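You operate a simulated robot arm through the tools that you are given. There is no shell and no other tool.

You are at the controls of a simulated robot arm. One attempt, no reset.

## Task
Drive the sill strip home with the mallet: blue dot first, red dot last.
Fine: white dot between them; the mallet goes back on its rest. Set down upright: rubber mallet.

It is judged by the outcome, as a careful person would: the job done as asked, and still so three seconds after it is handed in. It fails if anything else is knocked over, pushed out of place, dropped, spilled or broken.

## Robot
A 6-joint arm with a two-finger gripper, fixed in place. Base frame: the origin is on the floor under the middle of its stand, x ahead of it, y to its left, z up; the work surface is at about z = 86. Lengths are in cm, angles in degrees, forces in N, time in s.
It reaches about 157.2 cm from its shoulder. Its first joint turns from -166.0 to 166.0 degrees. Payload 2.45 kg.
Tool frame: the origin (TCP) lies between the finger pads and is the grasp point; the fingertips stand 2 cm ahead of it; z points along the fingers, y is the line along which they close. The gripper opens to 14 cm; its body begins 16.8 cm behind the TCP.
Orientation is told as [roll, pitch, yaw] about the base's x, y, z axes, in that order, counted from this pose: with the fingers straight down and closing along the base's y, the tool's x points along the base's -x, its y along +y and its z along -z.

## Interface
- The arm moves only by the tool jog_arm. Its argument "increments" is a list that holds one entry, the list of rows, each a list of 7 numbers: the shift along the tool's x, y, z in cm, then the turn, a rotation vector about the tool's x, y, z in degrees, then the closure in counts, from 0 (fully open) to 255 (shut). In form: [[[tx, ty, tz, wx, wy, wz, fingers], ...]]. A call has 1 to 20 rows; each row shifts and turns the commanded pose from where the row before left it, along the tool's axes as they then stand. A row lasts 0.2 s, in which the tool goes at most 5 cm and 8.6 degrees; a call with a longer step from one row to the next is refused whole, and so is a gripper value outside its range. A pose out of reach is approached as far as the arm can. The call stops where the force on the tool passes 40 N (or 10 N more than at its start, if that is more) or the arm is blocked; 0.2 s more then pass. The fingers move at their own pace (about 4.5 cm/s each) and stop on an object; they squeeze with about 33 N. The grip force told is the motor's: it shows also when the fingers shut on nothing. Time passes only in rows, and 0.2 s behind the last, so rows that do not move let the fingers close. It gives the time, the measured TCP pose, the force on the tool (base axes), the opening and the grip force at its end, in the units of the frame above (readings bear some noise), with the torque about the TCP (base axes, N m) and any sound that the robot's microphone picked up.
- Cameras (640 x 400 px; columns grow to the right, rows downward): "scene" is fixed at [40.45, -65.52, 151.69]; the picture's right is [0.73, -0.68, 0.00], its down [-0.34, -0.37, -0.86] and it looks along [0.59, 0.63, -0.50] (base axes); focal length 317 px, centre (320, 200). "wrist" rides on the gripper at [7.8, 1.1, -20.9] in the tool frame; the picture's right is [-0.14, 0.99, 0.00], its down [-0.92, -0.13, -0.37] and it looks along [-0.37, -0.05, 0.93] (tool axes); focal length 280 px, centre (320, 200).
- snapshot(camera): a new picture of that camera. It takes no simulated time.
- locate(camera, pixels): for up to 12 pixels [column, row] of the newest picture of that camera ("zoom" is the newest enlarged one), the place [x, y, z] in the base frame of the surface seen there, good to about 0.3 cm, but the place of the scene camera against the robot may be out by one fixed shift of up to 1.2 cm in any direction. It takes no simulated time.
- close_up(camera, box): a new picture of the part [left, top, right, bottom] of that camera's present view, enlarged. It takes no simulated time.
- finish_job(): hands the job in; it is judged then, once.

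Leave the gripper open and the arm clear of the work at the hand-in unless told otherwise.

The tools are called after "Request:" as a command line: name --argument value ..., lists and objects as JSON in quotes. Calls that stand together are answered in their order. jog_arm: Moves the arm, as the interface text tells. Its arguments: {"type":"object","properties":{"increments":{"type":"array"}},"required":["increments"]} The other tools are called the same way: snapshot (camera) takes a picture; locate (camera, pixels) gives the place of the surface under pixels of a picture; close_up (camera, box) takes an enlarged picture of a part of a camera's view; finish_job () hands the job in.

At the start:

```text
time: 0.0
position: [82.43, 31.63, 117.21]
tool_rot: [0.1, 0.0, 0.1]
ft_force: [0.8, -0.5, 0.0]
wrist_torque: [-0.01, -0.04, 0.0]
grip_width: 13.98
finger_force: 0.0
```

scene: 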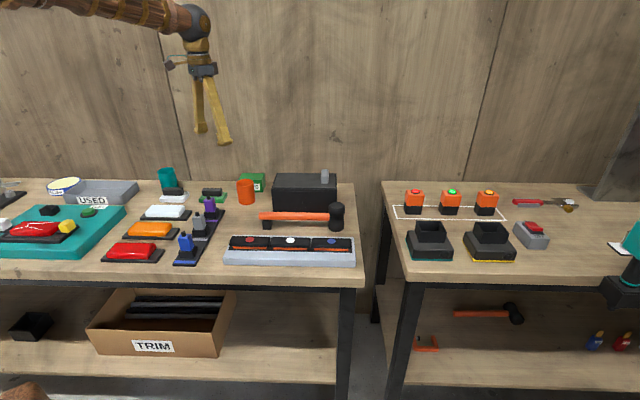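
wrist: 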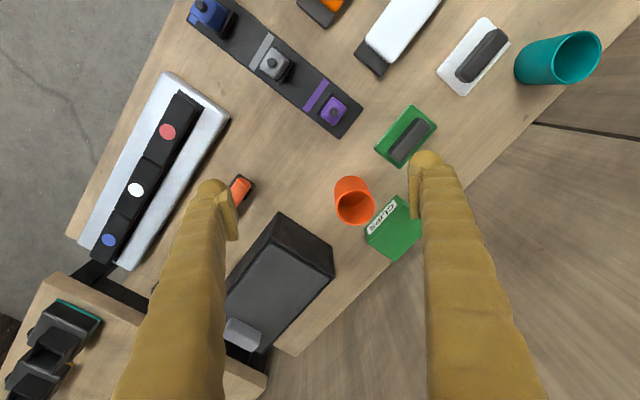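

I see the sill strip (black, with red, white and blue dots) on a grey base around scene pixel (290,250), with the mallet on its rest just behind it around (300,217). I will take enlarged views of both.

Request:
close_up --camera "scene" --box '[210, 170, 370, 270]'

Request:
close_up --camera "wrist" --box '[60, 60, 260, 280]'

```text
4.00 times, centred on (290, 220) of scene
```

zoom: 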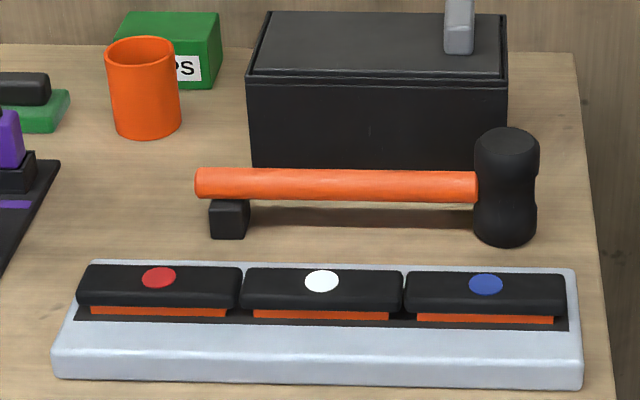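

```text
1.82 times, centred on (160, 170) of wrist
```

zoom: 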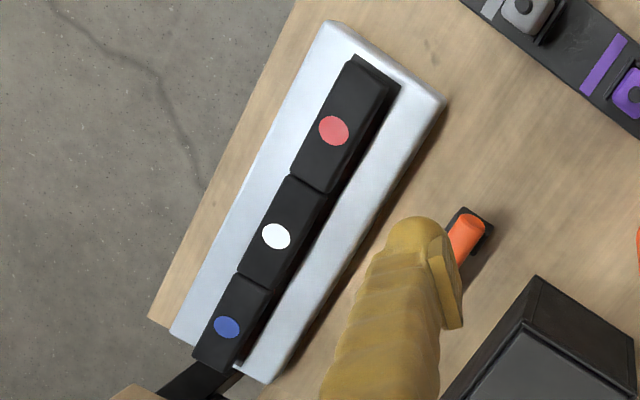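

The newest zoom is the wrist one. I will locate the dots, handle and head in the scene picture, and the same dots in the wrist picture to find the scene camera's offset.

Request:
locate --camera "scene" --pixels '[[249.75, 239.5], [290.25, 240.25], [331.5, 241], [260.5, 215.5], [293.75, 215.5], [325, 216], [336.75, 205.75], [336.25, 223.75], [267, 224], [300, 260], [240, 260], [300, 232]]'

Request:
locate --camera "wrist" --pixels '[[167, 132], [136, 190], [109, 240], [240, 190], [250, 182], [170, 80], [220, 118], [205, 135], [187, 95], [130, 260], [280, 260], [200, 165]]'

```text
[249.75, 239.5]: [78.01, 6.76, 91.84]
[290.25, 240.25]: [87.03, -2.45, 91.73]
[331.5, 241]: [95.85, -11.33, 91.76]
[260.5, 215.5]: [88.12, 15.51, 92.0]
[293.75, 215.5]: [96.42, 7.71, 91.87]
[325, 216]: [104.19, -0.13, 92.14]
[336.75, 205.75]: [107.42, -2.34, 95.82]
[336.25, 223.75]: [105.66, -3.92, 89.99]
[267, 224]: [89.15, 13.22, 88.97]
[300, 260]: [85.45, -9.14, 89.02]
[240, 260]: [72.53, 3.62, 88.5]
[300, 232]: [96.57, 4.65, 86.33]
```

```text
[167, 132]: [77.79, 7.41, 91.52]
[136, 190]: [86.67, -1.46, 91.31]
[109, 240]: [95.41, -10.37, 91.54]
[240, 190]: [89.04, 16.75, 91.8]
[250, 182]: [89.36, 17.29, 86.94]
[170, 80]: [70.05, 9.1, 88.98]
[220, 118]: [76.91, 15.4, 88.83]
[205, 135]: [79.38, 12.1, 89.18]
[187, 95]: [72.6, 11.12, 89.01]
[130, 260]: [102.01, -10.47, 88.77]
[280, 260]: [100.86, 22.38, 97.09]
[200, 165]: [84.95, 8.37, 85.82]
```

The wrist view puts the dots at red (77.8, 7.4), white (86.7, -1.5) and blue (95.4, -10.4), with strip tops at about z 91.4. The scene camera is off by about (-0.3, +0.9, -0.35). Next I'll measure the black box behind the mallet and the rack to the left, so I know the clearances.

Request:
locate --camera "scene" --pixels '[[273, 209], [272.5, 191.5], [334, 192], [333, 200], [324, 178], [186, 235], [198, 217], [210, 203], [190, 262], [221, 212], [245, 182], [351, 208]]'

Request:
locate --camera "wrist" --pixels '[[212, 10], [271, 62], [333, 108], [345, 130], [283, 216], [330, 248], [230, 310], [245, 330], [352, 185], [238, 215], [160, 290]]'

```text
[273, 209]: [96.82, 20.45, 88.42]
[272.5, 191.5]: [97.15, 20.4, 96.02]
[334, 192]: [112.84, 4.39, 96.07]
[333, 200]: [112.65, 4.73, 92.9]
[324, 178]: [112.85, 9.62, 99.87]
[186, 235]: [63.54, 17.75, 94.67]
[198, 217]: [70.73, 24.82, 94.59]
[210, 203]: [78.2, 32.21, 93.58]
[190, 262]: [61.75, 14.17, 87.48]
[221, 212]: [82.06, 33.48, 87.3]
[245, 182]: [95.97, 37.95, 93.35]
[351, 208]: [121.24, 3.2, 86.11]
```

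```text
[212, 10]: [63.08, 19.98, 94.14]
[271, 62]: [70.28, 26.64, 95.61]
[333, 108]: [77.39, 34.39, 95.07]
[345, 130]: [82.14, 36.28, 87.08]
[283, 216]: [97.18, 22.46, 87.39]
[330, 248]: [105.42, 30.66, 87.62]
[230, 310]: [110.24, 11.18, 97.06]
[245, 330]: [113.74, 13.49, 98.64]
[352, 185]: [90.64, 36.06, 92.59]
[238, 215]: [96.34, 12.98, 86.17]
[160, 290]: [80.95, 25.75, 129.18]
```

The box face is about 8.5 cm behind the handle line, and the rack tools at (63, 19), (70, 26) and (77, 33) reach about z 95. I'll now fly at z 117 to above the mallet and turn the tool so the fingers close across the handle (yaw -45), then look from the wrist camera.

Request:
jog_arm --increments '[[[-2.5, -3.3, 0, 0, 0, 0, 0], [-2.5, -3.3, 0, 0, 0, 0, 0], [-2.5, -3.3, 0, 0, 0, 0, 0], [-2.5, -3.3, 0, 0, 0, 0, 0], [-2.5, -3.3, 0, 0, 0, 0, 0], [-2.5, -3.3, 0, 0, 0, 0, 0], [-2.5, -3.3, 0, 0, 0, 0, 0], [-2.5, -3.3, 0, 0, 0, 0, 0], [0, 0, 0, 0, 0, 7.5, 0], [0, 0, 0, 0, 0, 7.5, 0], [0, 0, 0, 0, 0, 7.5, 0], [0, 0, 0, 0, 0, 7.5, 0], [0, 0, 0, 0, 0, 7.5, 0], [0, 0, 0, 0, 0, 7.5, 0], [0, 0, 0, 0, 0, 0, 0]]]'

Request:
snapshot --camera "wrist"

Request:
snapshot --camera "scene"

```text
time: 3.2
position: [102.45, 5.17, 117.25]
tool_rot: [0.0, -0.1, -45.1]
ft_force: [0.0, -0.1, -0.2]
wrist_torque: [-0.02, 0.0, 0.04]
grip_width: 13.98
finger_force: 0.1
```

```text
taken
```

wrist: 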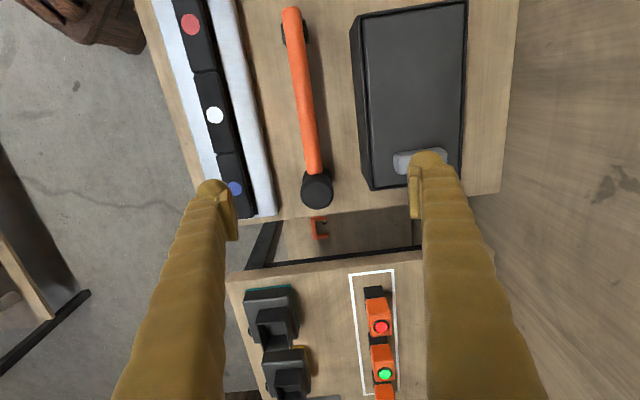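

```text
taken
```

scene: 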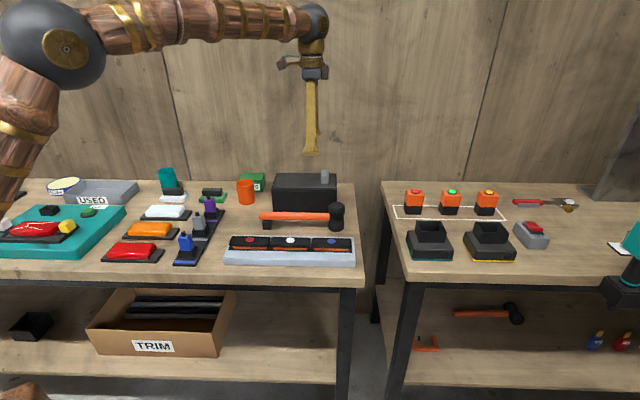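

The wrist view shows the mallet: handle from (290,12) to (315,172) and head at (318,188). I'll enlarge it and locate its key points.

Request:
close_up --camera "wrist" --box '[250, 0, 410, 220]'

Request:
locate --camera "wrist" --pixels '[[290, 14], [296, 50], [302, 90], [308, 130], [313, 160], [318, 185], [306, 185], [330, 185], [318, 175], [318, 204], [284, 30], [370, 180]]'

```text
1.82 times, centred on (330, 110) of wrist
```

zoom: 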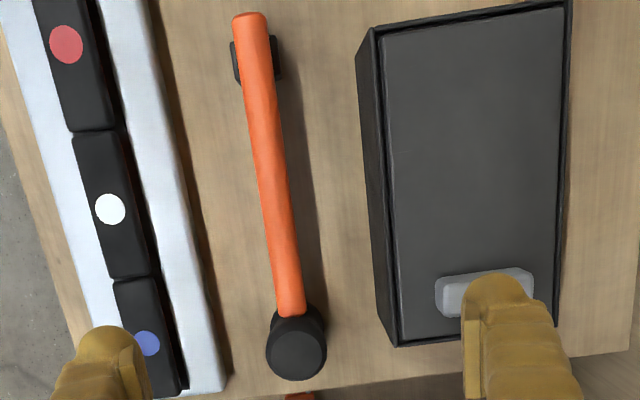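

```text
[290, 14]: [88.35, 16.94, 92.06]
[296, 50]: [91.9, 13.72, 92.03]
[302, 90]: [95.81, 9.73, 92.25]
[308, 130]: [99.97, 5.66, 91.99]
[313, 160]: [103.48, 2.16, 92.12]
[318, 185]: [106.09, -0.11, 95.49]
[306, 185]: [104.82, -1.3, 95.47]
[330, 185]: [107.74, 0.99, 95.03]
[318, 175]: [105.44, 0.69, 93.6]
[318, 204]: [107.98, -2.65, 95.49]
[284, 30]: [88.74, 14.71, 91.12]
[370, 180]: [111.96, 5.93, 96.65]
```

The handle axis lies on x+y≈105.5, with its top at z 92.1. The head centre is near (106.9, -1.3) and its top is at z 95.5. I plan to grip the head itself around its waist, so the blow runs straight along the tool. I'll set the opening to about 9 cm, move over the head and come down to z 100 for a check.

Request:
jog_arm --increments '[[[-3.9, -0.73, 0, 0, 0, 0, 91], [-3.86, -0.73, 0, 0, 0, 0, 91], [0, 0, 0, 0, 0, 0, 91], [0, 0, 4.3, 0, 0, 0, 91], [0, 0, 4.3, 0, 0, 0, 91], [0, 0, 4.3, 0, 0, 0, 91], [0, 0, 4.3, 0, 0, 0, 91], [0, 0, 0, 0, 0, 0, 91], [0, 0, 0, 0, 0, 0, 91]]]'

Request:
snapshot --camera "wrist"

Request:
close_up --camera "scene" --box '[250, 100, 410, 260]'

```text
time: 5.2
position: [106.64, -1.34, 99.92]
tool_rot: [0.0, 0.0, -44.9]
ft_force: [0.1, 0.4, 0.3]
wrist_torque: [-0.03, 0.01, 0.01]
grip_width: 9.01
finger_force: 0.1
```

```text
taken
```

wrist: 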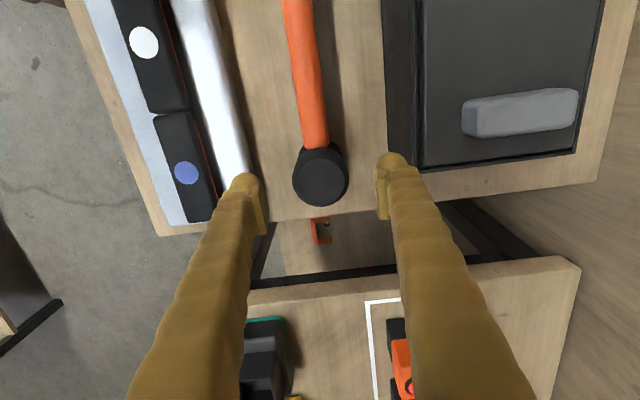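

```text
2.50 times, centred on (330, 180) of scene
```

zoom: 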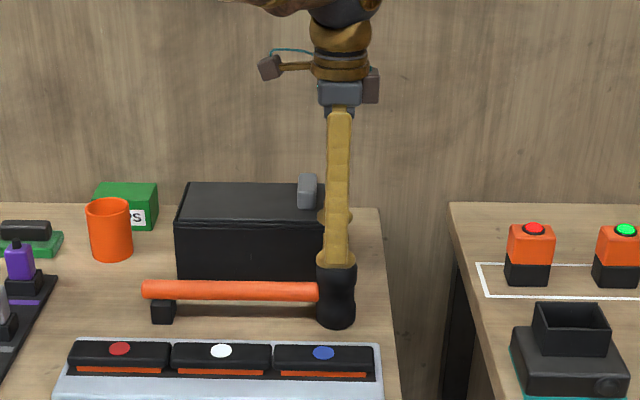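

The head (wrist pixel (320,178)) sits between the fingers, whose tips are at (247,180) and (390,160). I'll refine the head centre by locating its edges.

Request:
locate --camera "wrist" --pixels '[[320, 180], [296, 180], [344, 180], [320, 160], [320, 202], [308, 60], [312, 110], [400, 150]]'

```text
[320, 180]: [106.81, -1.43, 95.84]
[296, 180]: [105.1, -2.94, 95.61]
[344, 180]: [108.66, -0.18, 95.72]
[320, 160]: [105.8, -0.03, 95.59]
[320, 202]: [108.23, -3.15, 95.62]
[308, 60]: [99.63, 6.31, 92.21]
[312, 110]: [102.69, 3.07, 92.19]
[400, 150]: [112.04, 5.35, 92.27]
```

The head centre refines to about (106.9, -1.5). I'll shift 0.3 cm, then descend to z 91 (the waist, with fingertips at z 89) with the fingers still open at 9 cm.

Request:
jog_arm --increments '[[[-0.27, 0.1, 0, 0, 0, 0, 91], [0, 0, 2.23, 0, 0, 0, 91], [0, 0, 2.23, 0, 0, 0, 91], [0, 0, 2.23, 0, 0, 0, 91], [0, 0, 2.23, 0, 0, 0, 91], [0, 0, 0, 0, 0, 0, 91]]]'

Request:
close_up --camera "scene" --box '[250, 130, 410, 270]'

Request:
snapshot --camera "wrist"

```text
time: 6.6
position: [107.14, -1.42, 91.08]
tool_rot: [0.0, 0.0, -45.0]
ft_force: [0.0, 0.1, 0.5]
wrist_torque: [0.02, 0.05, -0.01]
grip_width: 9.0
finger_force: 0.1
```

```text
2.86 times, centred on (330, 200) of scene
```

zoom: 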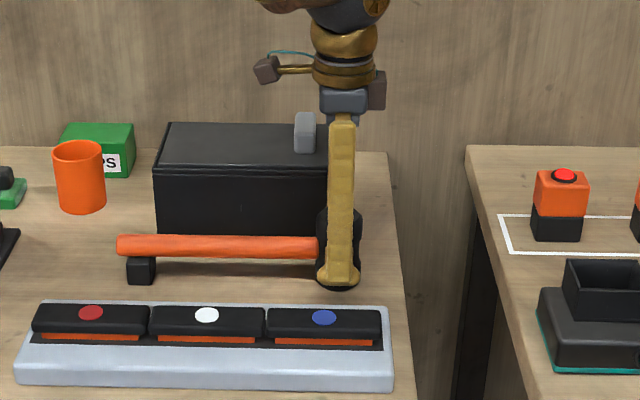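

```text
taken
```

wrist: 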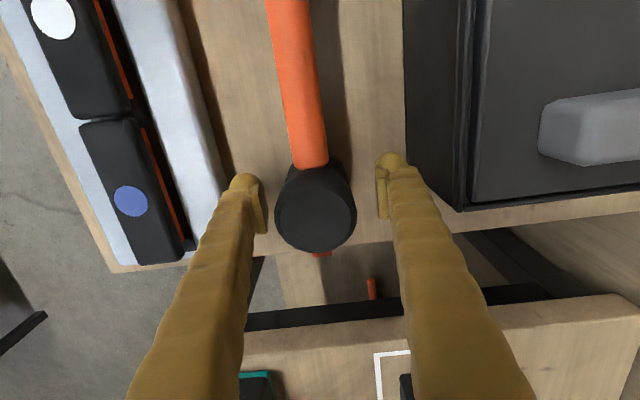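

The fingers straddle the head on both sides. Before closing I'll check the head centre against the TCP, so the mallet isn't pushed sideways.

Request:
locate --camera "wrist" --pixels '[[277, 212], [354, 212], [316, 212], [316, 192], [316, 248], [263, 215], [381, 195], [298, 150], [290, 100]]'

```text
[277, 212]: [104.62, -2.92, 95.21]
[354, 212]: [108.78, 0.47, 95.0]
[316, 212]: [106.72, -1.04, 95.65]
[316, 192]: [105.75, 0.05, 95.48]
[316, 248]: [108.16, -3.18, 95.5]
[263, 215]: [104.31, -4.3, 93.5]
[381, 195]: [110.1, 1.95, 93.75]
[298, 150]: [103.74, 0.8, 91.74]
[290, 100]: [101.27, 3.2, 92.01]
```

The head centre is about 0.2 cm to the left of the TCP along the closing line. I'll shift -0.2 in tool y and close the fingers.

Request:
jog_arm --increments '[[[0, -0.2, 0, 0, 0, 0, 91], [0, 0, 0, 0, 0, 0, 130], [0, 0, 0, 0, 0, 0, 255], [0, 0, 0, 0, 0, 0, 255], [0, 0, 0, 0, 0, 0, 255], [0, 0, 0, 0, 0, 0, 255], [0, 0, 0, 0, 0, 0, 255]]]'

Request:
snapshot --camera "wrist"

```text
time: 8.2
position: [106.98, -1.68, 91.11]
tool_rot: [0.0, 0.0, -44.9]
ft_force: [0.6, 0.0, 1.6]
wrist_torque: [0.04, 0.01, -0.05]
grip_width: 5.76
finger_force: 33.1
```

```text
taken
```

wrist: 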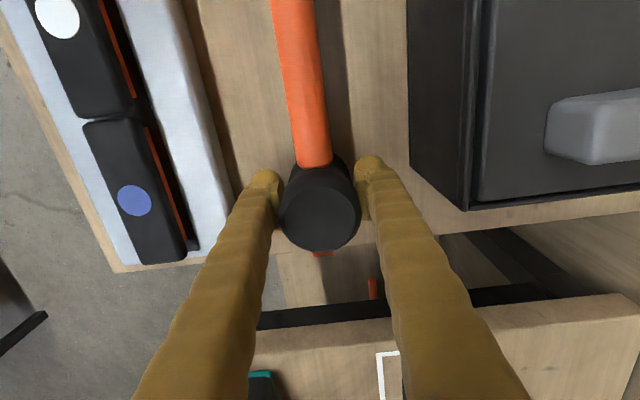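

The head is held at width 5.76 with 33 N. I'll lift it gently by 2 cm and check that it hangs level.

Request:
jog_arm --increments '[[[0, 0, -0.5, 0, 0, 0, 255], [0, 0, -0.5, 0, 0, 0, 255], [0, 0, -1.0, 0, 0, 0, 255], [0, 0, 0, 0, 0, 0, 255], [0, 0, 0, 0, 0, 0, 255]]]'

Request:
close_up --camera "scene" --box '[230, 130, 390, 270]'

Request:
snapshot --camera "wrist"

```text
time: 9.4
position: [107.04, -1.45, 93.0]
tool_rot: [0.0, 0.0, -45.0]
ft_force: [0.2, 0.2, -4.5]
wrist_torque: [-0.12, -0.16, 0.03]
grip_width: 5.73
finger_force: 32.8
```

```text
2.86 times, centred on (310, 200) of scene
```

zoom: 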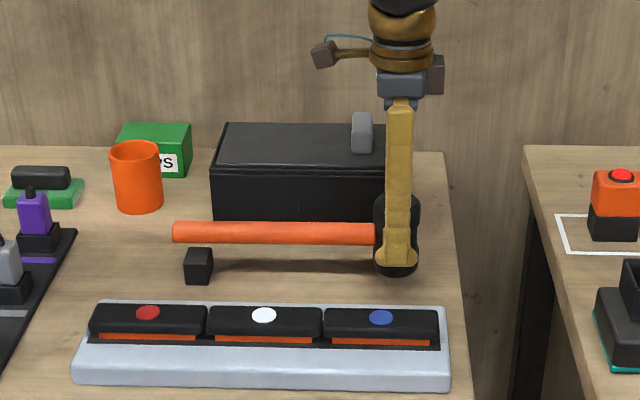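

```text
taken
```

wrist: 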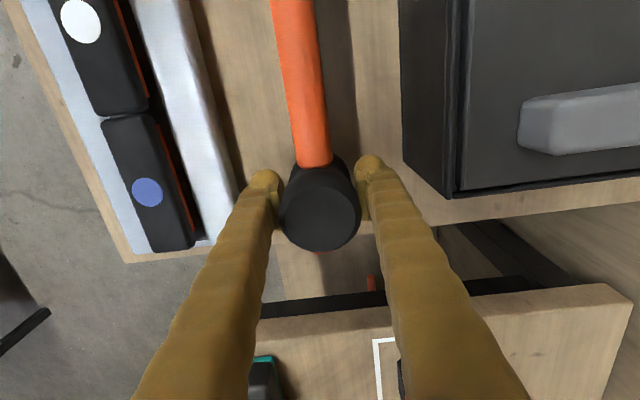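

The mallet hangs level (about 0.47 kg) and its rest is clear. I'll locate the dots again from this closer wrist view, with blue at (148,192) and white at (81,20).

Request:
locate --camera "wrist" --pixels '[[148, 192], [81, 20], [133, 150], [172, 235], [122, 135], [195, 240], [160, 110], [225, 210], [118, 60]]'

Request:
close_up --camera "wrist" --box '[40, 0, 260, 270]'

```text
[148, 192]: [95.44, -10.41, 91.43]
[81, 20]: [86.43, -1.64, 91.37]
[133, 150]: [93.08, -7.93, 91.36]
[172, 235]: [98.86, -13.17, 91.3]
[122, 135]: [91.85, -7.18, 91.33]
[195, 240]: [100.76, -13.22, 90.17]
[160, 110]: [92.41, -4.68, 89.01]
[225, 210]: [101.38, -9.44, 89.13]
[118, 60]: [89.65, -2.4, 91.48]
```

```text
1.48 times, centred on (150, 135) of wrist
```

zoom: 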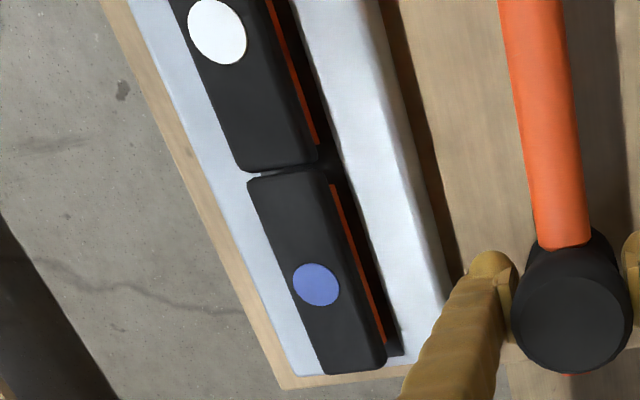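

Blue is at (95.44, -10.41, 91.4). I'll lift to z 106, turn to yaw 0 so the handle tail points back towards the robot over clear space, and move over the blue dot.

Request:
jog_arm --increments '[[[0, 0, -3, 0, 0, 0, 255], [0, 0, -3.3, 0, 0, 0, 255], [0, 0, -3.3, 0, 0, 0, 255], [0, 0, -3.3, 0, 0, 0, 255], [0, 0, 0, 0, 0, -5, 255], [0, 0, 0, 0, 0, -7.5, 255], [0, 0, 0, 0, 0, -7.5, 255], [0, 0, 0, 0, 0, -7.5, 255], [0, 0, 0, 0, 0, -7.5, 255], [0, 0, 0, 0, 0, -5, 255], [0, 0, 0, 0, 0, -5, 255], [2.89, -2.215, 0, 0, 0, 0, 255], [2.89, -2.215, 0, 0, 0, 0, 255], [2.89, -2.215, 0, 0, 0, 0, 255], [2.89, -2.215, 0, 0, 0, 0, 255], [0, 0, 2, 0, 0, 0, 255], [0, 0, 2, 0, 0, 0, 255], [0, 0, 0, 0, 0, 0, 255]]]'

Request:
snapshot --camera "wrist"

Request:
snapshot --camera "scene"

Request:
close_up --camera "scene" --box '[210, 150, 390, 280]'

```text
time: 13.2
position: [95.57, -10.38, 101.97]
tool_rot: [0.1, -0.1, 0.0]
ft_force: [0.2, 0.2, -4.0]
wrist_torque: [0.02, -0.27, -0.01]
grip_width: 5.72
finger_force: 32.8
```

```text
taken
```

wrist: 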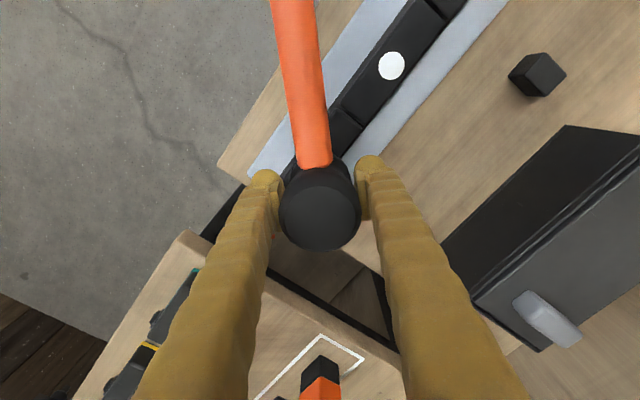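

```text
taken
```

scene: 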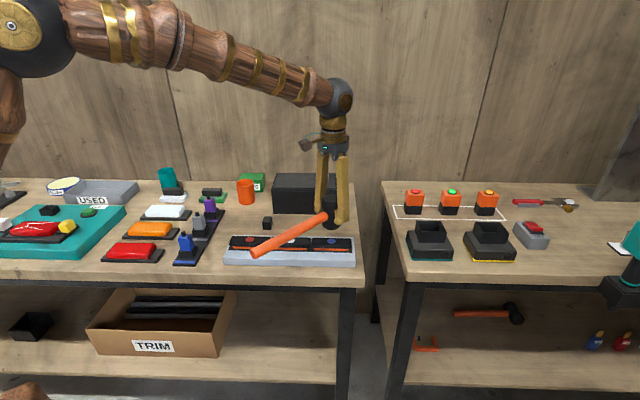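

```text
3.08 times, centred on (300, 215) of scene
```

zoom: 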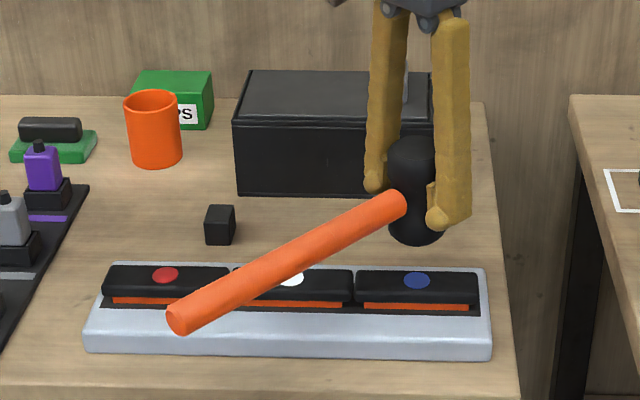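

The mallet head is over the blue dot, with its face near z 96.9 and the dot at 91.4, and nothing lies under the handle. I'll make the first blow: accelerate straight down 6.5 cm in total, about 1 cm past the present surface.

Request:
jog_arm --increments '[[[0, 0, 2.5, 0, 0, 0, 255], [0, 0, 4.2, 0, 0, 0, 255]]]'

Request:
close_up --camera "scene" --box '[210, 150, 390, 280]'

```text
time: 13.8
position: [95.53, -10.31, 95.63]
tool_rot: [0.1, -0.3, 0.0]
ft_force: [2.2, 2.8, 26.5]
wrist_torque: [0.07, 0.45, -0.1]
grip_width: 5.71
finger_force: 32.9
```

```text
3.08 times, centred on (300, 215) of scene
```

zoom: 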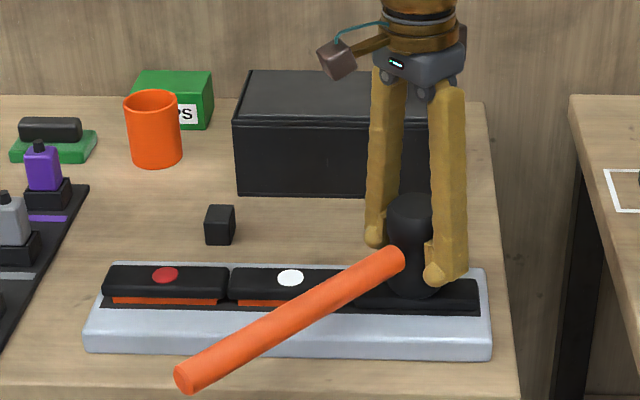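

The TCP reached z 95.6 with 26 N upward, and the blue segment looks lower with no orange band in view. I'll lift and inspect it.

Request:
jog_arm --increments '[[[0, 0, -3, 0, 0, 0, 255], [0, 0, -4, 0, 0, 0, 255], [0, 0, 0, 0, 0, 0, 255]]]'

Request:
close_up --camera "scene" --box '[210, 150, 390, 280]'

Request:
locate --camera "scene" --pixels '[[331.5, 241]]'

```text
time: 14.6
position: [95.37, -10.42, 102.5]
tool_rot: [0.0, 0.0, 0.1]
ft_force: [-0.4, -0.1, -3.5]
wrist_torque: [-0.01, -0.22, -0.01]
grip_width: 5.71
finger_force: 33.1
```

```text
3.08 times, centred on (300, 215) of scene
```

zoom: 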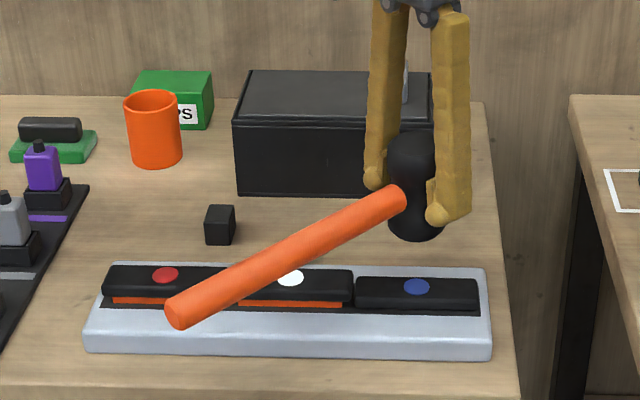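

```text
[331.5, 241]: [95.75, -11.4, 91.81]
```

The blue segment has dropped: no orange band is left, and it sits below the white one. I'll measure the heights in the zoom picture, with blue at (416,287) and white at (292,278).

Request:
locate --camera "zoom" --pixels '[[416, 287], [380, 287], [455, 287], [292, 278], [325, 282], [166, 275], [416, 303], [440, 320], [330, 291]]'

Request:
close_up --camera "scene" --box '[290, 220, 370, 270]'

```text
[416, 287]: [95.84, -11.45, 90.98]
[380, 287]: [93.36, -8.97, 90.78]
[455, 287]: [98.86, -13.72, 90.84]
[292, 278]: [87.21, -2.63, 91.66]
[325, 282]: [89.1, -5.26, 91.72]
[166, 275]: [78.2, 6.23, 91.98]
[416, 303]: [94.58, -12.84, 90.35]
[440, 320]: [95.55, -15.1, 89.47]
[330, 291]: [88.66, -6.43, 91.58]
```

```text
8.00 times, centred on (330, 245) of scene
```

zoom: 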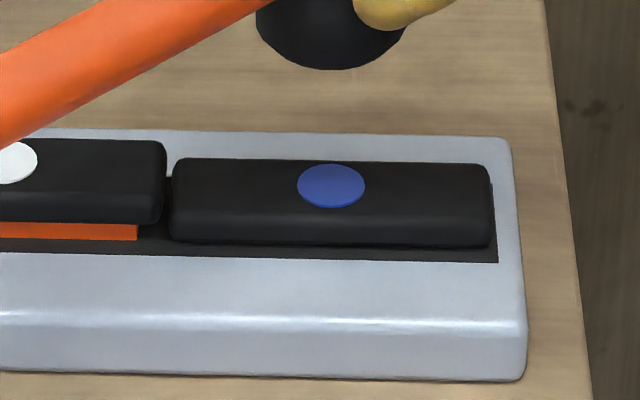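

Blue is down about 0.85 cm with no orange showing, level with the channel floor. To be sure it's bottomed rather than held part way, I'll give it one more firm blow (7.3 cm down) and compare the depth.

Request:
jog_arm --increments '[[[0, 0, 2.6, 0, 0, 0, 255], [0, 0, 4.8, 0, 0, 0, 255]]]'

```text
time: 15.2
position: [95.37, -10.33, 95.46]
tool_rot: [-0.1, -0.2, -0.1]
ft_force: [2.6, 3.1, 43.0]
wrist_torque: [0.09, 0.86, -0.07]
grip_width: 5.74
finger_force: 33.2
```

At 43 N the depth is nearly the same (z 95.46 against 95.63), so blue is against its stop. I'll lift and look again.

Request:
jog_arm --increments '[[[0, 0, -3, 0, 0, 0, 255], [0, 0, -4, 0, 0, 0, 255], [0, 0, -3, 0, 0, 0, 255], [0, 0, 0, 0, 0, 0, 255]]]'

Request:
snapshot --camera "scene"

Request:
close_up --camera "scene" --box '[210, 150, 390, 280]'

Request:
snapshot --camera "wrist"

```text
time: 16.2
position: [95.15, -10.26, 105.02]
tool_rot: [0.0, 0.1, 0.0]
ft_force: [0.5, 1.1, -4.2]
wrist_torque: [0.0, -0.21, -0.01]
grip_width: 5.75
finger_force: 32.8
```

```text
taken
```

scene: 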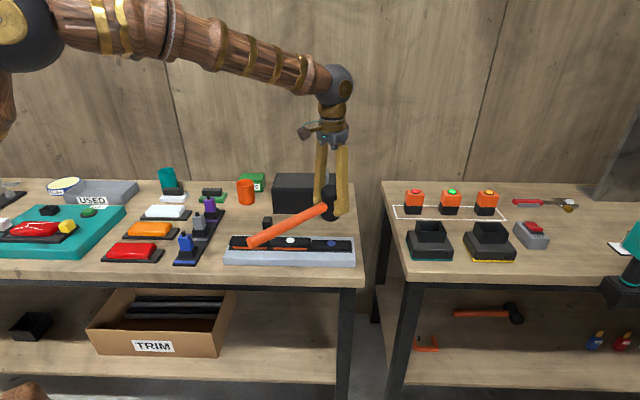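

```text
3.08 times, centred on (300, 215) of scene
```

zoom: 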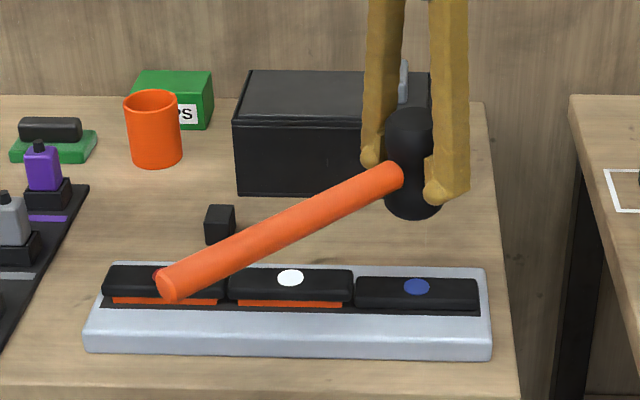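

```text
taken
```

wrist: 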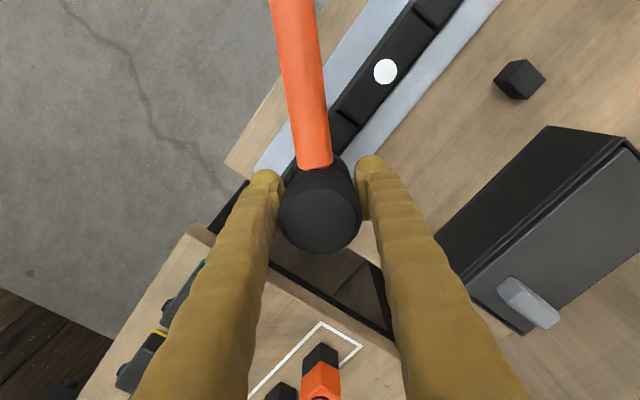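

Blue is still flush in the channel, and the other two still show their orange. I'll confirm the heights and get the white dot's position from this wrist view at (386,71).

Request:
locate --camera "zoom" --pixels '[[416, 287], [380, 287], [455, 287], [292, 278], [325, 282]]'

Request:
locate --camera "wrist" --pixels '[[386, 71], [345, 122], [411, 15], [320, 212], [282, 210], [356, 210]]'

```text
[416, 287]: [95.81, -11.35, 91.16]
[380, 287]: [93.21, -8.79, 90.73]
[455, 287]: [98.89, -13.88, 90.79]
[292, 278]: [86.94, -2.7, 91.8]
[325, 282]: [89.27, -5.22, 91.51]
```

```text
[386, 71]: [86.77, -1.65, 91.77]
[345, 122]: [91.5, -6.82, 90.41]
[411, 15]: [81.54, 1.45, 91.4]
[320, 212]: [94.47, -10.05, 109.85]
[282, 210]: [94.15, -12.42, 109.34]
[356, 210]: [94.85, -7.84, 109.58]
```

Blue is seated and stable. White is at about (86.6, -1.6, 91.4). I'll move (-8.8, +8.8) at z 105 to be over it, lower to about z 102, then check.

Request:
jog_arm --increments '[[[2.93, 2.92, 0, 0, 0, 0, 255], [2.93, 2.92, 0, 0, 0, 0, 255], [2.93, 2.92, 0, 0, 0, 0, 255], [0, 0, 1.5, 0, 0, 0, 255], [0, 0, 1.5, 0, 0, 0, 255], [0, 0, 0, 0, 0, 0, 255]]]'

Request:
close_up --camera "scene" --box '[210, 150, 390, 280]'

Request:
snapshot --camera "wrist"

```text
time: 17.6
position: [86.53, -1.75, 102.02]
tool_rot: [-0.1, 0.1, 0.0]
ft_force: [-0.3, 0.0, -4.7]
wrist_torque: [0.02, -0.23, 0.02]
grip_width: 5.73
finger_force: 33.6
```

```text
3.08 times, centred on (300, 215) of scene
```

zoom: 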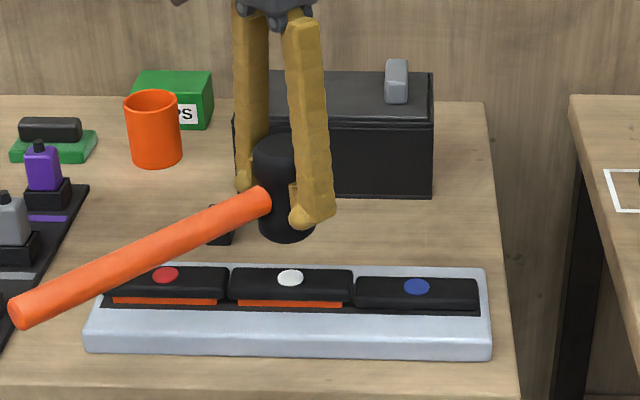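

```text
taken
```

wrist: 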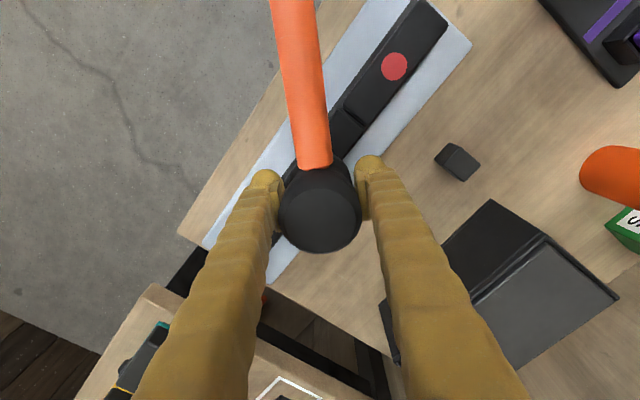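

The head is over the white dot, the red dot is visible and clear in the wrist view at (394,67), and the handle tail is over empty space. Now the white blow: 7.1 cm down.

Request:
jog_arm --increments '[[[0, 0, 2.5, 0, 0, 0, 255], [0, 0, 4.6, 0, 0, 0, 255]]]'

Request:
close_up --camera "scene" --box '[210, 150, 390, 280]'

```text
time: 18.3
position: [86.61, -1.74, 95.33]
tool_rot: [0.0, -0.2, 0.0]
ft_force: [-1.0, -0.7, 9.4]
wrist_torque: [0.21, 0.05, 0.0]
grip_width: 5.74
finger_force: 32.9
stopped in row 2: the force on the tool passed its limit at 56 N (the readings are from after the stop); the commanded pose is now the measured one
```

```text
3.08 times, centred on (300, 215) of scene
```

zoom: 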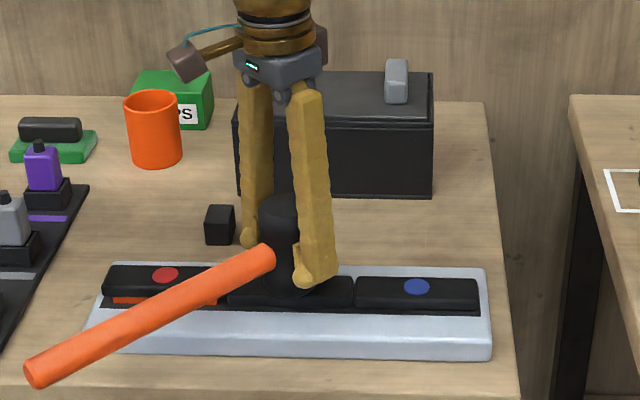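

The blow peaked at 56 N and stopped at z 95.3, the same depth at which blue seated. I'll lift by 9.7 cm and inspect white.

Request:
jog_arm --increments '[[[0, 0, -2.7, 0, 0, 0, 255], [0, 0, -4, 0, 0, 0, 255], [0, 0, -3, 0, 0, 0, 255], [0, 0, 0, 0, 0, 0, 255]]]'

Request:
close_up --camera "scene" --box '[210, 150, 390, 280]'

Request:
snapshot --camera "wrist"

```text
time: 19.3
position: [86.55, -1.25, 105.0]
tool_rot: [0.0, -0.1, 0.0]
ft_force: [-0.5, 0.8, -3.7]
wrist_torque: [-0.01, -0.22, 0.03]
grip_width: 5.72
finger_force: 33.1
```

```text
3.08 times, centred on (300, 215) of scene
```

zoom: 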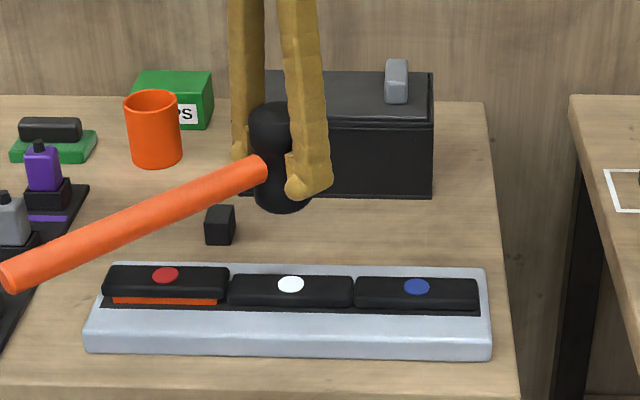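

```text
taken
```

wrist: 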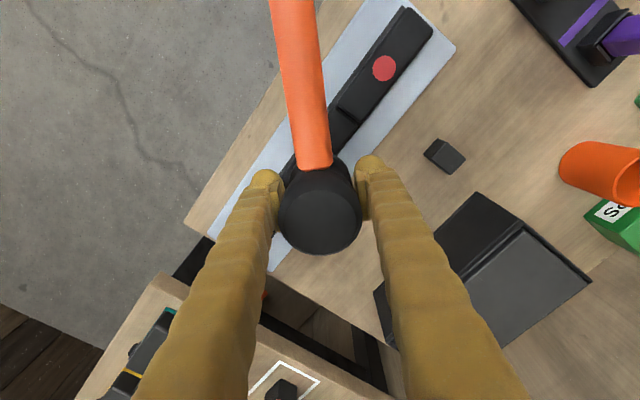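

White now sits level with blue and shows no orange. I'll check the heights of all three and locate the red dot in the wrist view at (384,68).

Request:
locate --camera "zoom" --pixels '[[416, 287], [291, 284], [330, 285], [255, 283], [166, 275], [455, 287], [380, 287]]'

Request:
locate --camera "wrist" --pixels '[[384, 68], [360, 100], [405, 30], [345, 125], [320, 212], [284, 212], [356, 212]]'

Request:
close_up --camera "scene" --box '[225, 220, 365, 270]'

```text
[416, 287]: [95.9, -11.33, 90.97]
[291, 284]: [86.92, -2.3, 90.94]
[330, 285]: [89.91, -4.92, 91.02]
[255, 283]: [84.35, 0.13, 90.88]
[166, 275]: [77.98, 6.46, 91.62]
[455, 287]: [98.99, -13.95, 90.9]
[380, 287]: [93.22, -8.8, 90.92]
```

```text
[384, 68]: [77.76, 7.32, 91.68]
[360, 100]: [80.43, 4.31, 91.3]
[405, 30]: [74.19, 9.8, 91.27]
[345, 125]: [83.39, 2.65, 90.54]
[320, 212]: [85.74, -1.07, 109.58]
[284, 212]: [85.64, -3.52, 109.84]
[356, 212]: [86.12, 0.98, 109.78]
```

```text
4.57 times, centred on (295, 245) of scene
```

zoom: 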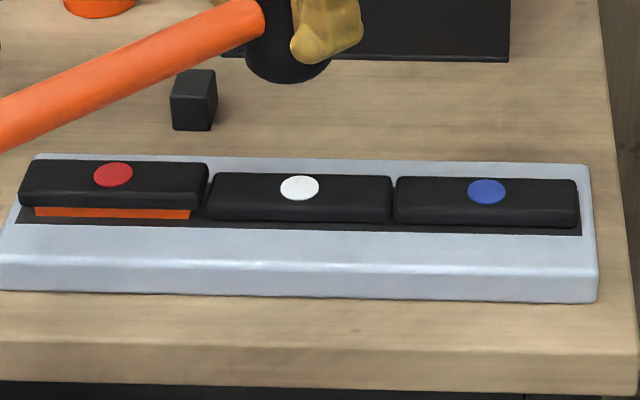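

White and blue are both at 90.95 (scene reading), so they're equally seated. Red is at (77.76, 7.35, 91.4). I'll check what lies under the future handle tail near (52-60, 7) and re-read the pose with a still row.

Request:
jog_arm --increments '[[[0, 0, 0, 0, 0, 0, 255]]]'

Request:
locate --camera "scene" --pixels '[[178, 264], [195, 262], [130, 250], [158, 258], [186, 235], [120, 262], [200, 270]]'

```text
time: 19.7
position: [86.67, -1.41, 105.08]
tool_rot: [0.1, -0.1, 0.1]
ft_force: [-0.8, 0.0, -4.3]
wrist_torque: [0.03, -0.23, -0.01]
grip_width: 5.73
finger_force: 33.1
```

```text
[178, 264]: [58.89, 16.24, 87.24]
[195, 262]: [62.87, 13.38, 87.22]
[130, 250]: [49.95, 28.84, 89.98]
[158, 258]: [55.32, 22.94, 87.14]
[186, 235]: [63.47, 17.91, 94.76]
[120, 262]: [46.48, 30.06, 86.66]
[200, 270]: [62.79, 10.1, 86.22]
```

The path is clear: the rack tools start at y≥14 and the tail will stay below y 9. I'll move over red and lower to z 102.

Request:
jog_arm --increments '[[[2.95, 2.93, 0, 0, 0, 0, 255], [2.95, 2.93, 0, 0, 0, 0, 255], [2.95, 2.93, 0, 0, 0, 0, 255], [0, 0, 1.5, 0, 0, 0, 255], [0, 0, 1.5, 0, 0, 0, 255], [0, 0, 0, 0, 0, 0, 255]]]'

Request:
close_up --camera "scene" --box '[130, 150, 370, 290]'

Request:
snapshot --camera "wrist"

```text
time: 21.1
position: [77.78, 7.04, 101.86]
tool_rot: [0.1, -0.2, 0.0]
ft_force: [-0.1, 1.1, -4.5]
wrist_torque: [0.03, -0.21, 0.05]
grip_width: 5.71
finger_force: 32.8
```

```text
2.67 times, centred on (250, 220) of scene
```

zoom: 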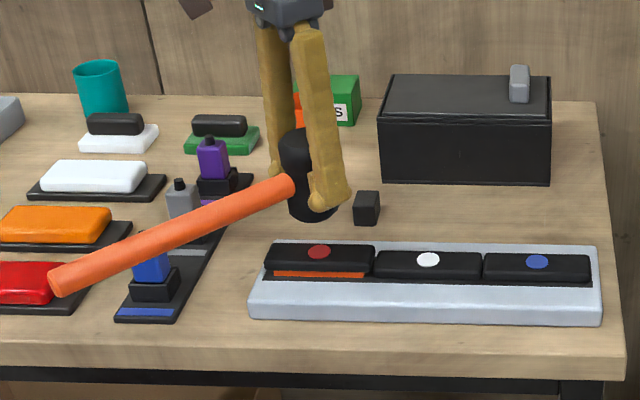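

```text
taken
```

wrist: 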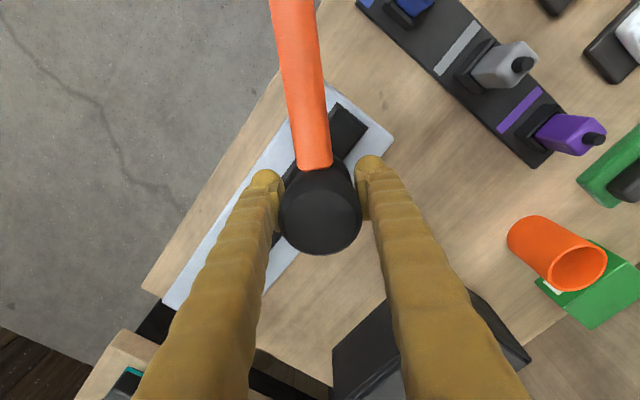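

The wrist view confirms the handle is well clear of the rack and the head is over the red segment. Now the red blow, 7.1 cm down as before.

Request:
jog_arm --increments '[[[0, 0, 2.5, 0, 0, 0, 255], [0, 0, 4.6, 0, 0, 0, 255]]]'

Request:
close_up --camera "scene" --box '[130, 150, 370, 290]'

```text
time: 21.7
position: [77.89, 7.29, 95.34]
tool_rot: [0.0, -0.4, 0.0]
ft_force: [-7.5, 1.8, 26.1]
wrist_torque: [-0.06, 0.71, -0.02]
grip_width: 5.71
finger_force: 32.5
```

```text
2.67 times, centred on (250, 220) of scene
```

zoom: 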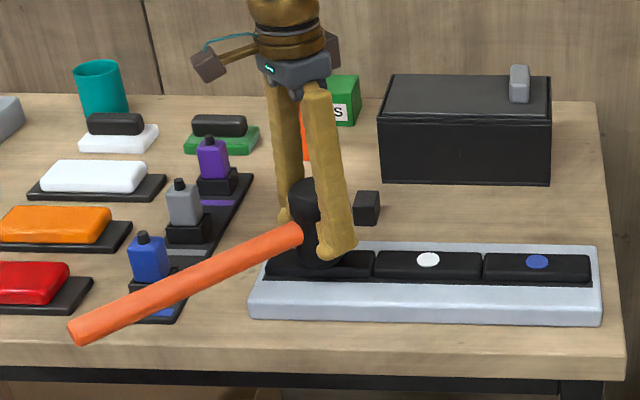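

The TCP is at z 95.3 with 26 N, the same depth as the others. I'll lift and inspect red.

Request:
jog_arm --increments '[[[0, 0, -2.7, 0, 0, 0, 255], [0, 0, -4, 0, 0, 0, 255], [0, 0, -4, 0, 0, 0, 255], [0, 0, 0, 0, 0, 0, 255], [0, 0, 0, 0, 0, 0, 255]]]'

Request:
close_up --camera "scene" --box '[210, 210, 370, 280]'

Request:
snapshot --camera "scene"

Request:
snapshot --camera "wrist"

```text
time: 22.9
position: [77.83, 7.09, 105.56]
tool_rot: [0.0, -0.2, 0.0]
ft_force: [0.0, -0.7, -4.8]
wrist_torque: [0.01, -0.23, 0.03]
grip_width: 5.71
finger_force: 33.1
```

```text
4.00 times, centred on (290, 245) of scene
```

zoom: 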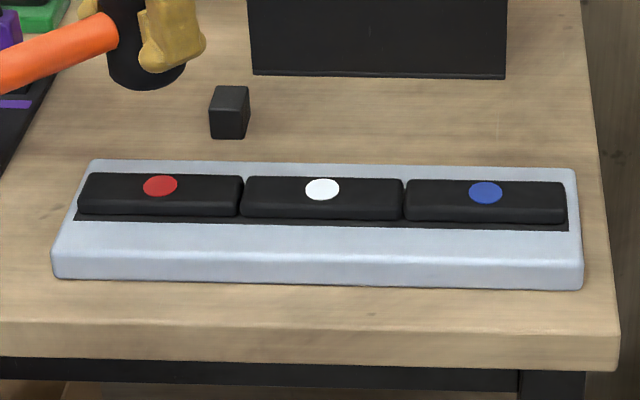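

```text
taken
```

scene: 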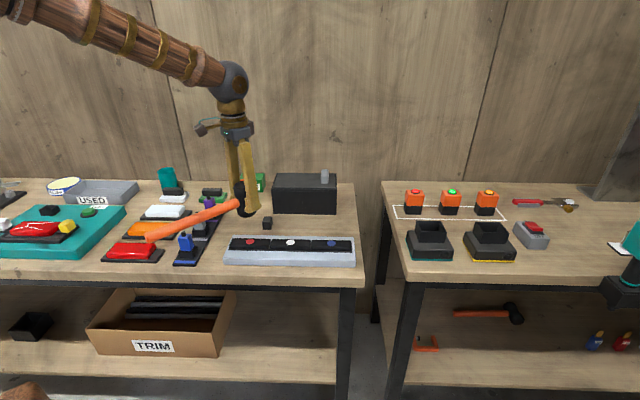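

```text
taken
```

wrist: 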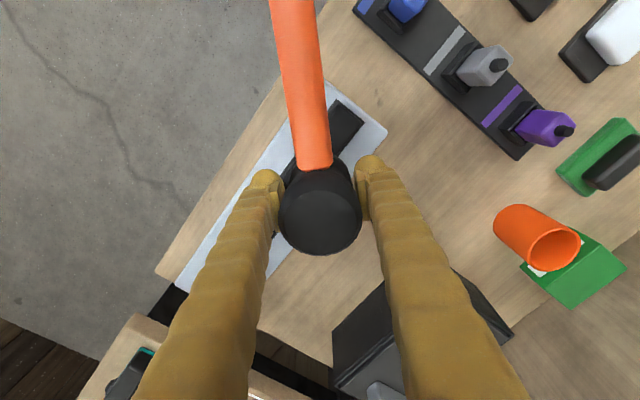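

All three segments now look level with no orange showing. I'll verify their heights in the zoom picture (dots at (160,186), (322,189) and (485,192)) along with the segment ends.

Request:
locate --camera "zoom" --pixels '[[160, 186], [105, 186], [215, 187], [322, 189], [270, 188], [375, 190], [485, 192], [430, 192], [540, 193], [230, 95]]'

Request:
locate --camera "wrist" --pixels '[[320, 212], [284, 212], [356, 212], [308, 150], [292, 40]]'

```text
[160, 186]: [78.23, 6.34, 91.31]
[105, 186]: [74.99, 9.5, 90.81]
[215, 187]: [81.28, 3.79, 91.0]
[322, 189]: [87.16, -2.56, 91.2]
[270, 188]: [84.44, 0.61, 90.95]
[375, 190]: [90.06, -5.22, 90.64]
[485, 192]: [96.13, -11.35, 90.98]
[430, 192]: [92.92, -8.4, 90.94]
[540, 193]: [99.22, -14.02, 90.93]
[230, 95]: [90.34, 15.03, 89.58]
```

```text
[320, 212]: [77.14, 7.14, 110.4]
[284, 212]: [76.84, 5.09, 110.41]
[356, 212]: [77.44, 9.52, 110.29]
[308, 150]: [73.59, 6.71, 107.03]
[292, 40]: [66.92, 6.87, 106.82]
```

All tops read the same (about 90.95 in scene frame). As with blue, I'll give red one confirming blow, to be sure it's on its stop.

Request:
jog_arm --increments '[[[0, 0, 3.4, 0, 0, 0, 255], [0, 0, 0, 0, 0, 0, 255], [0, 0, 2.5, 0, 0, 0, 255], [0, 0, 4.8, 0, 0, 0, 255]]]'

```text
time: 23.9
position: [78.03, 7.27, 95.1]
tool_rot: [0.0, -0.4, 0.0]
ft_force: [-4.9, 0.1, 7.1]
wrist_torque: [0.13, -0.15, 0.06]
grip_width: 5.72
finger_force: 32.8
stopped in row 4: the force on the tool passed its limit at 86 N (the readings are from after the stop); the commanded pose is now the measured one
```

The blow peaked at 86 N with no further travel, so red is solidly seated. I'll lift to z 107 and check the strip and how the mallet now sits in the grip.

Request:
jog_arm --increments '[[[0, 0, -3, 0, 0, 0, 255], [0, 0, -4.5, 0, 0, 0, 255], [0, 0, -4.5, 0, 0, 0, 255], [0, 0, 0, 0, 0, 0, 255], [0, 0, 0, 0, 0, 0, 255]]]'

Request:
close_up --camera "scene" --box '[210, 210, 370, 280]'

Request:
snapshot --camera "wrist"

Request:
snapshot --camera "scene"

```text
time: 25.1
position: [77.63, 7.24, 107.04]
tool_rot: [0.1, -0.2, 0.0]
ft_force: [-0.1, -0.7, -4.5]
wrist_torque: [-0.03, -0.24, 0.0]
grip_width: 5.71
finger_force: 32.7
```

```text
4.00 times, centred on (290, 245) of scene
```

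zoom: 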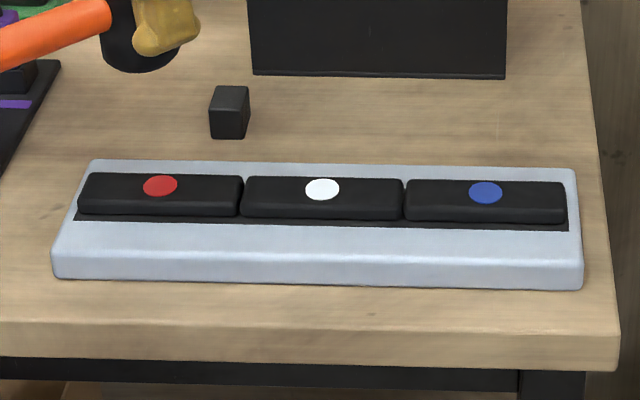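

```text
taken
```

wrist: 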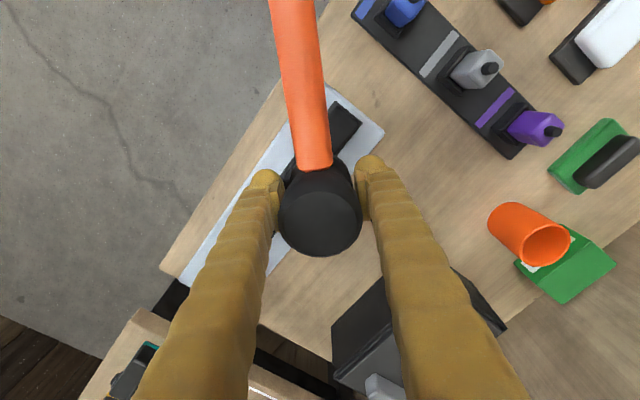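

```text
taken
```

scene: 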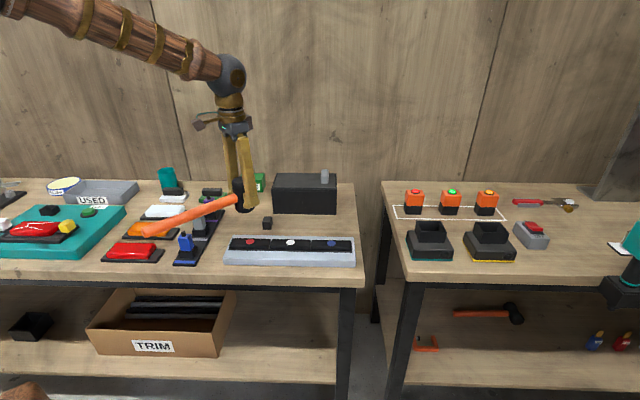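

The strip is fully home: blue, white, then red. Next is returning the mallet. I'll translate at z 107 to above its original place (107.0, -1.55), then turn back to yaw -45, all above the box height.

Request:
jog_arm --increments '[[[-4.19, -1.257, 0, 0, 0, 0, 255], [-4.19, -1.257, 0, 0, 0, 0, 255], [-4.19, -1.257, 0, 0, 0, 0, 255], [-4.19, -1.257, 0, 0, 0, 0, 255], [-4.19, -1.257, 0, 0, 0, 0, 255], [-4.19, -1.257, 0, 0, 0, 0, 255], [-4.19, -1.257, 0, 0, 0, 0, 255], [0, 0, 0, 0, 0, 5, 255], [0, 0, 0, 0, 0, 7.5, 255], [0, 0, 0, 0, 0, 7.5, 255], [0, 0, 0, 0, 0, 7.5, 255], [0, 0, 0, 0, 0, 7.5, 255], [0, 0, 0, 0, 0, 5, 255], [0, 0, 0, 0, 0, 5, 255], [0, 0, 0, 0, 0, 0, 255], [0, 0, 0, 0, 0, 0, 255]]]'

Request:
snapshot --camera "wrist"

Request:
close_up --camera "scene" --box '[230, 110, 390, 260]'

```text
time: 28.5
position: [107.38, -1.54, 107.22]
tool_rot: [0.2, -0.1, -45.0]
ft_force: [-0.3, -0.5, -3.4]
wrist_torque: [-0.14, -0.16, 0.0]
grip_width: 5.7
finger_force: 33.0
```

```text
taken
```

wrist: 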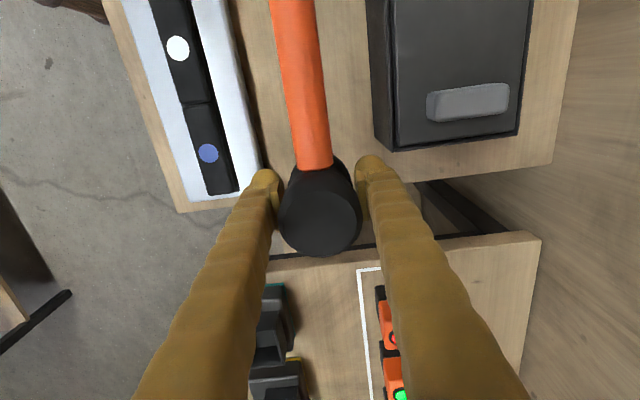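

```text
2.67 times, centred on (310, 185) of scene
```

zoom: 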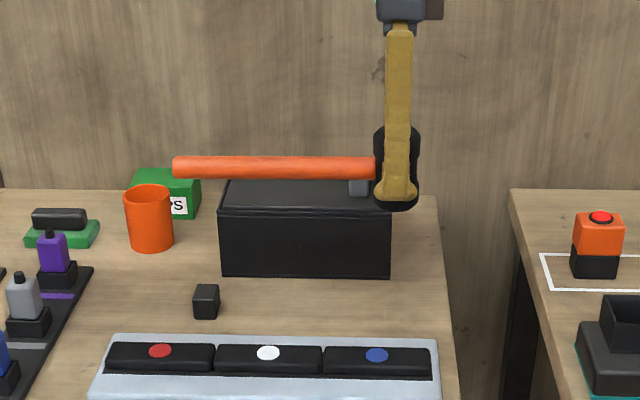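

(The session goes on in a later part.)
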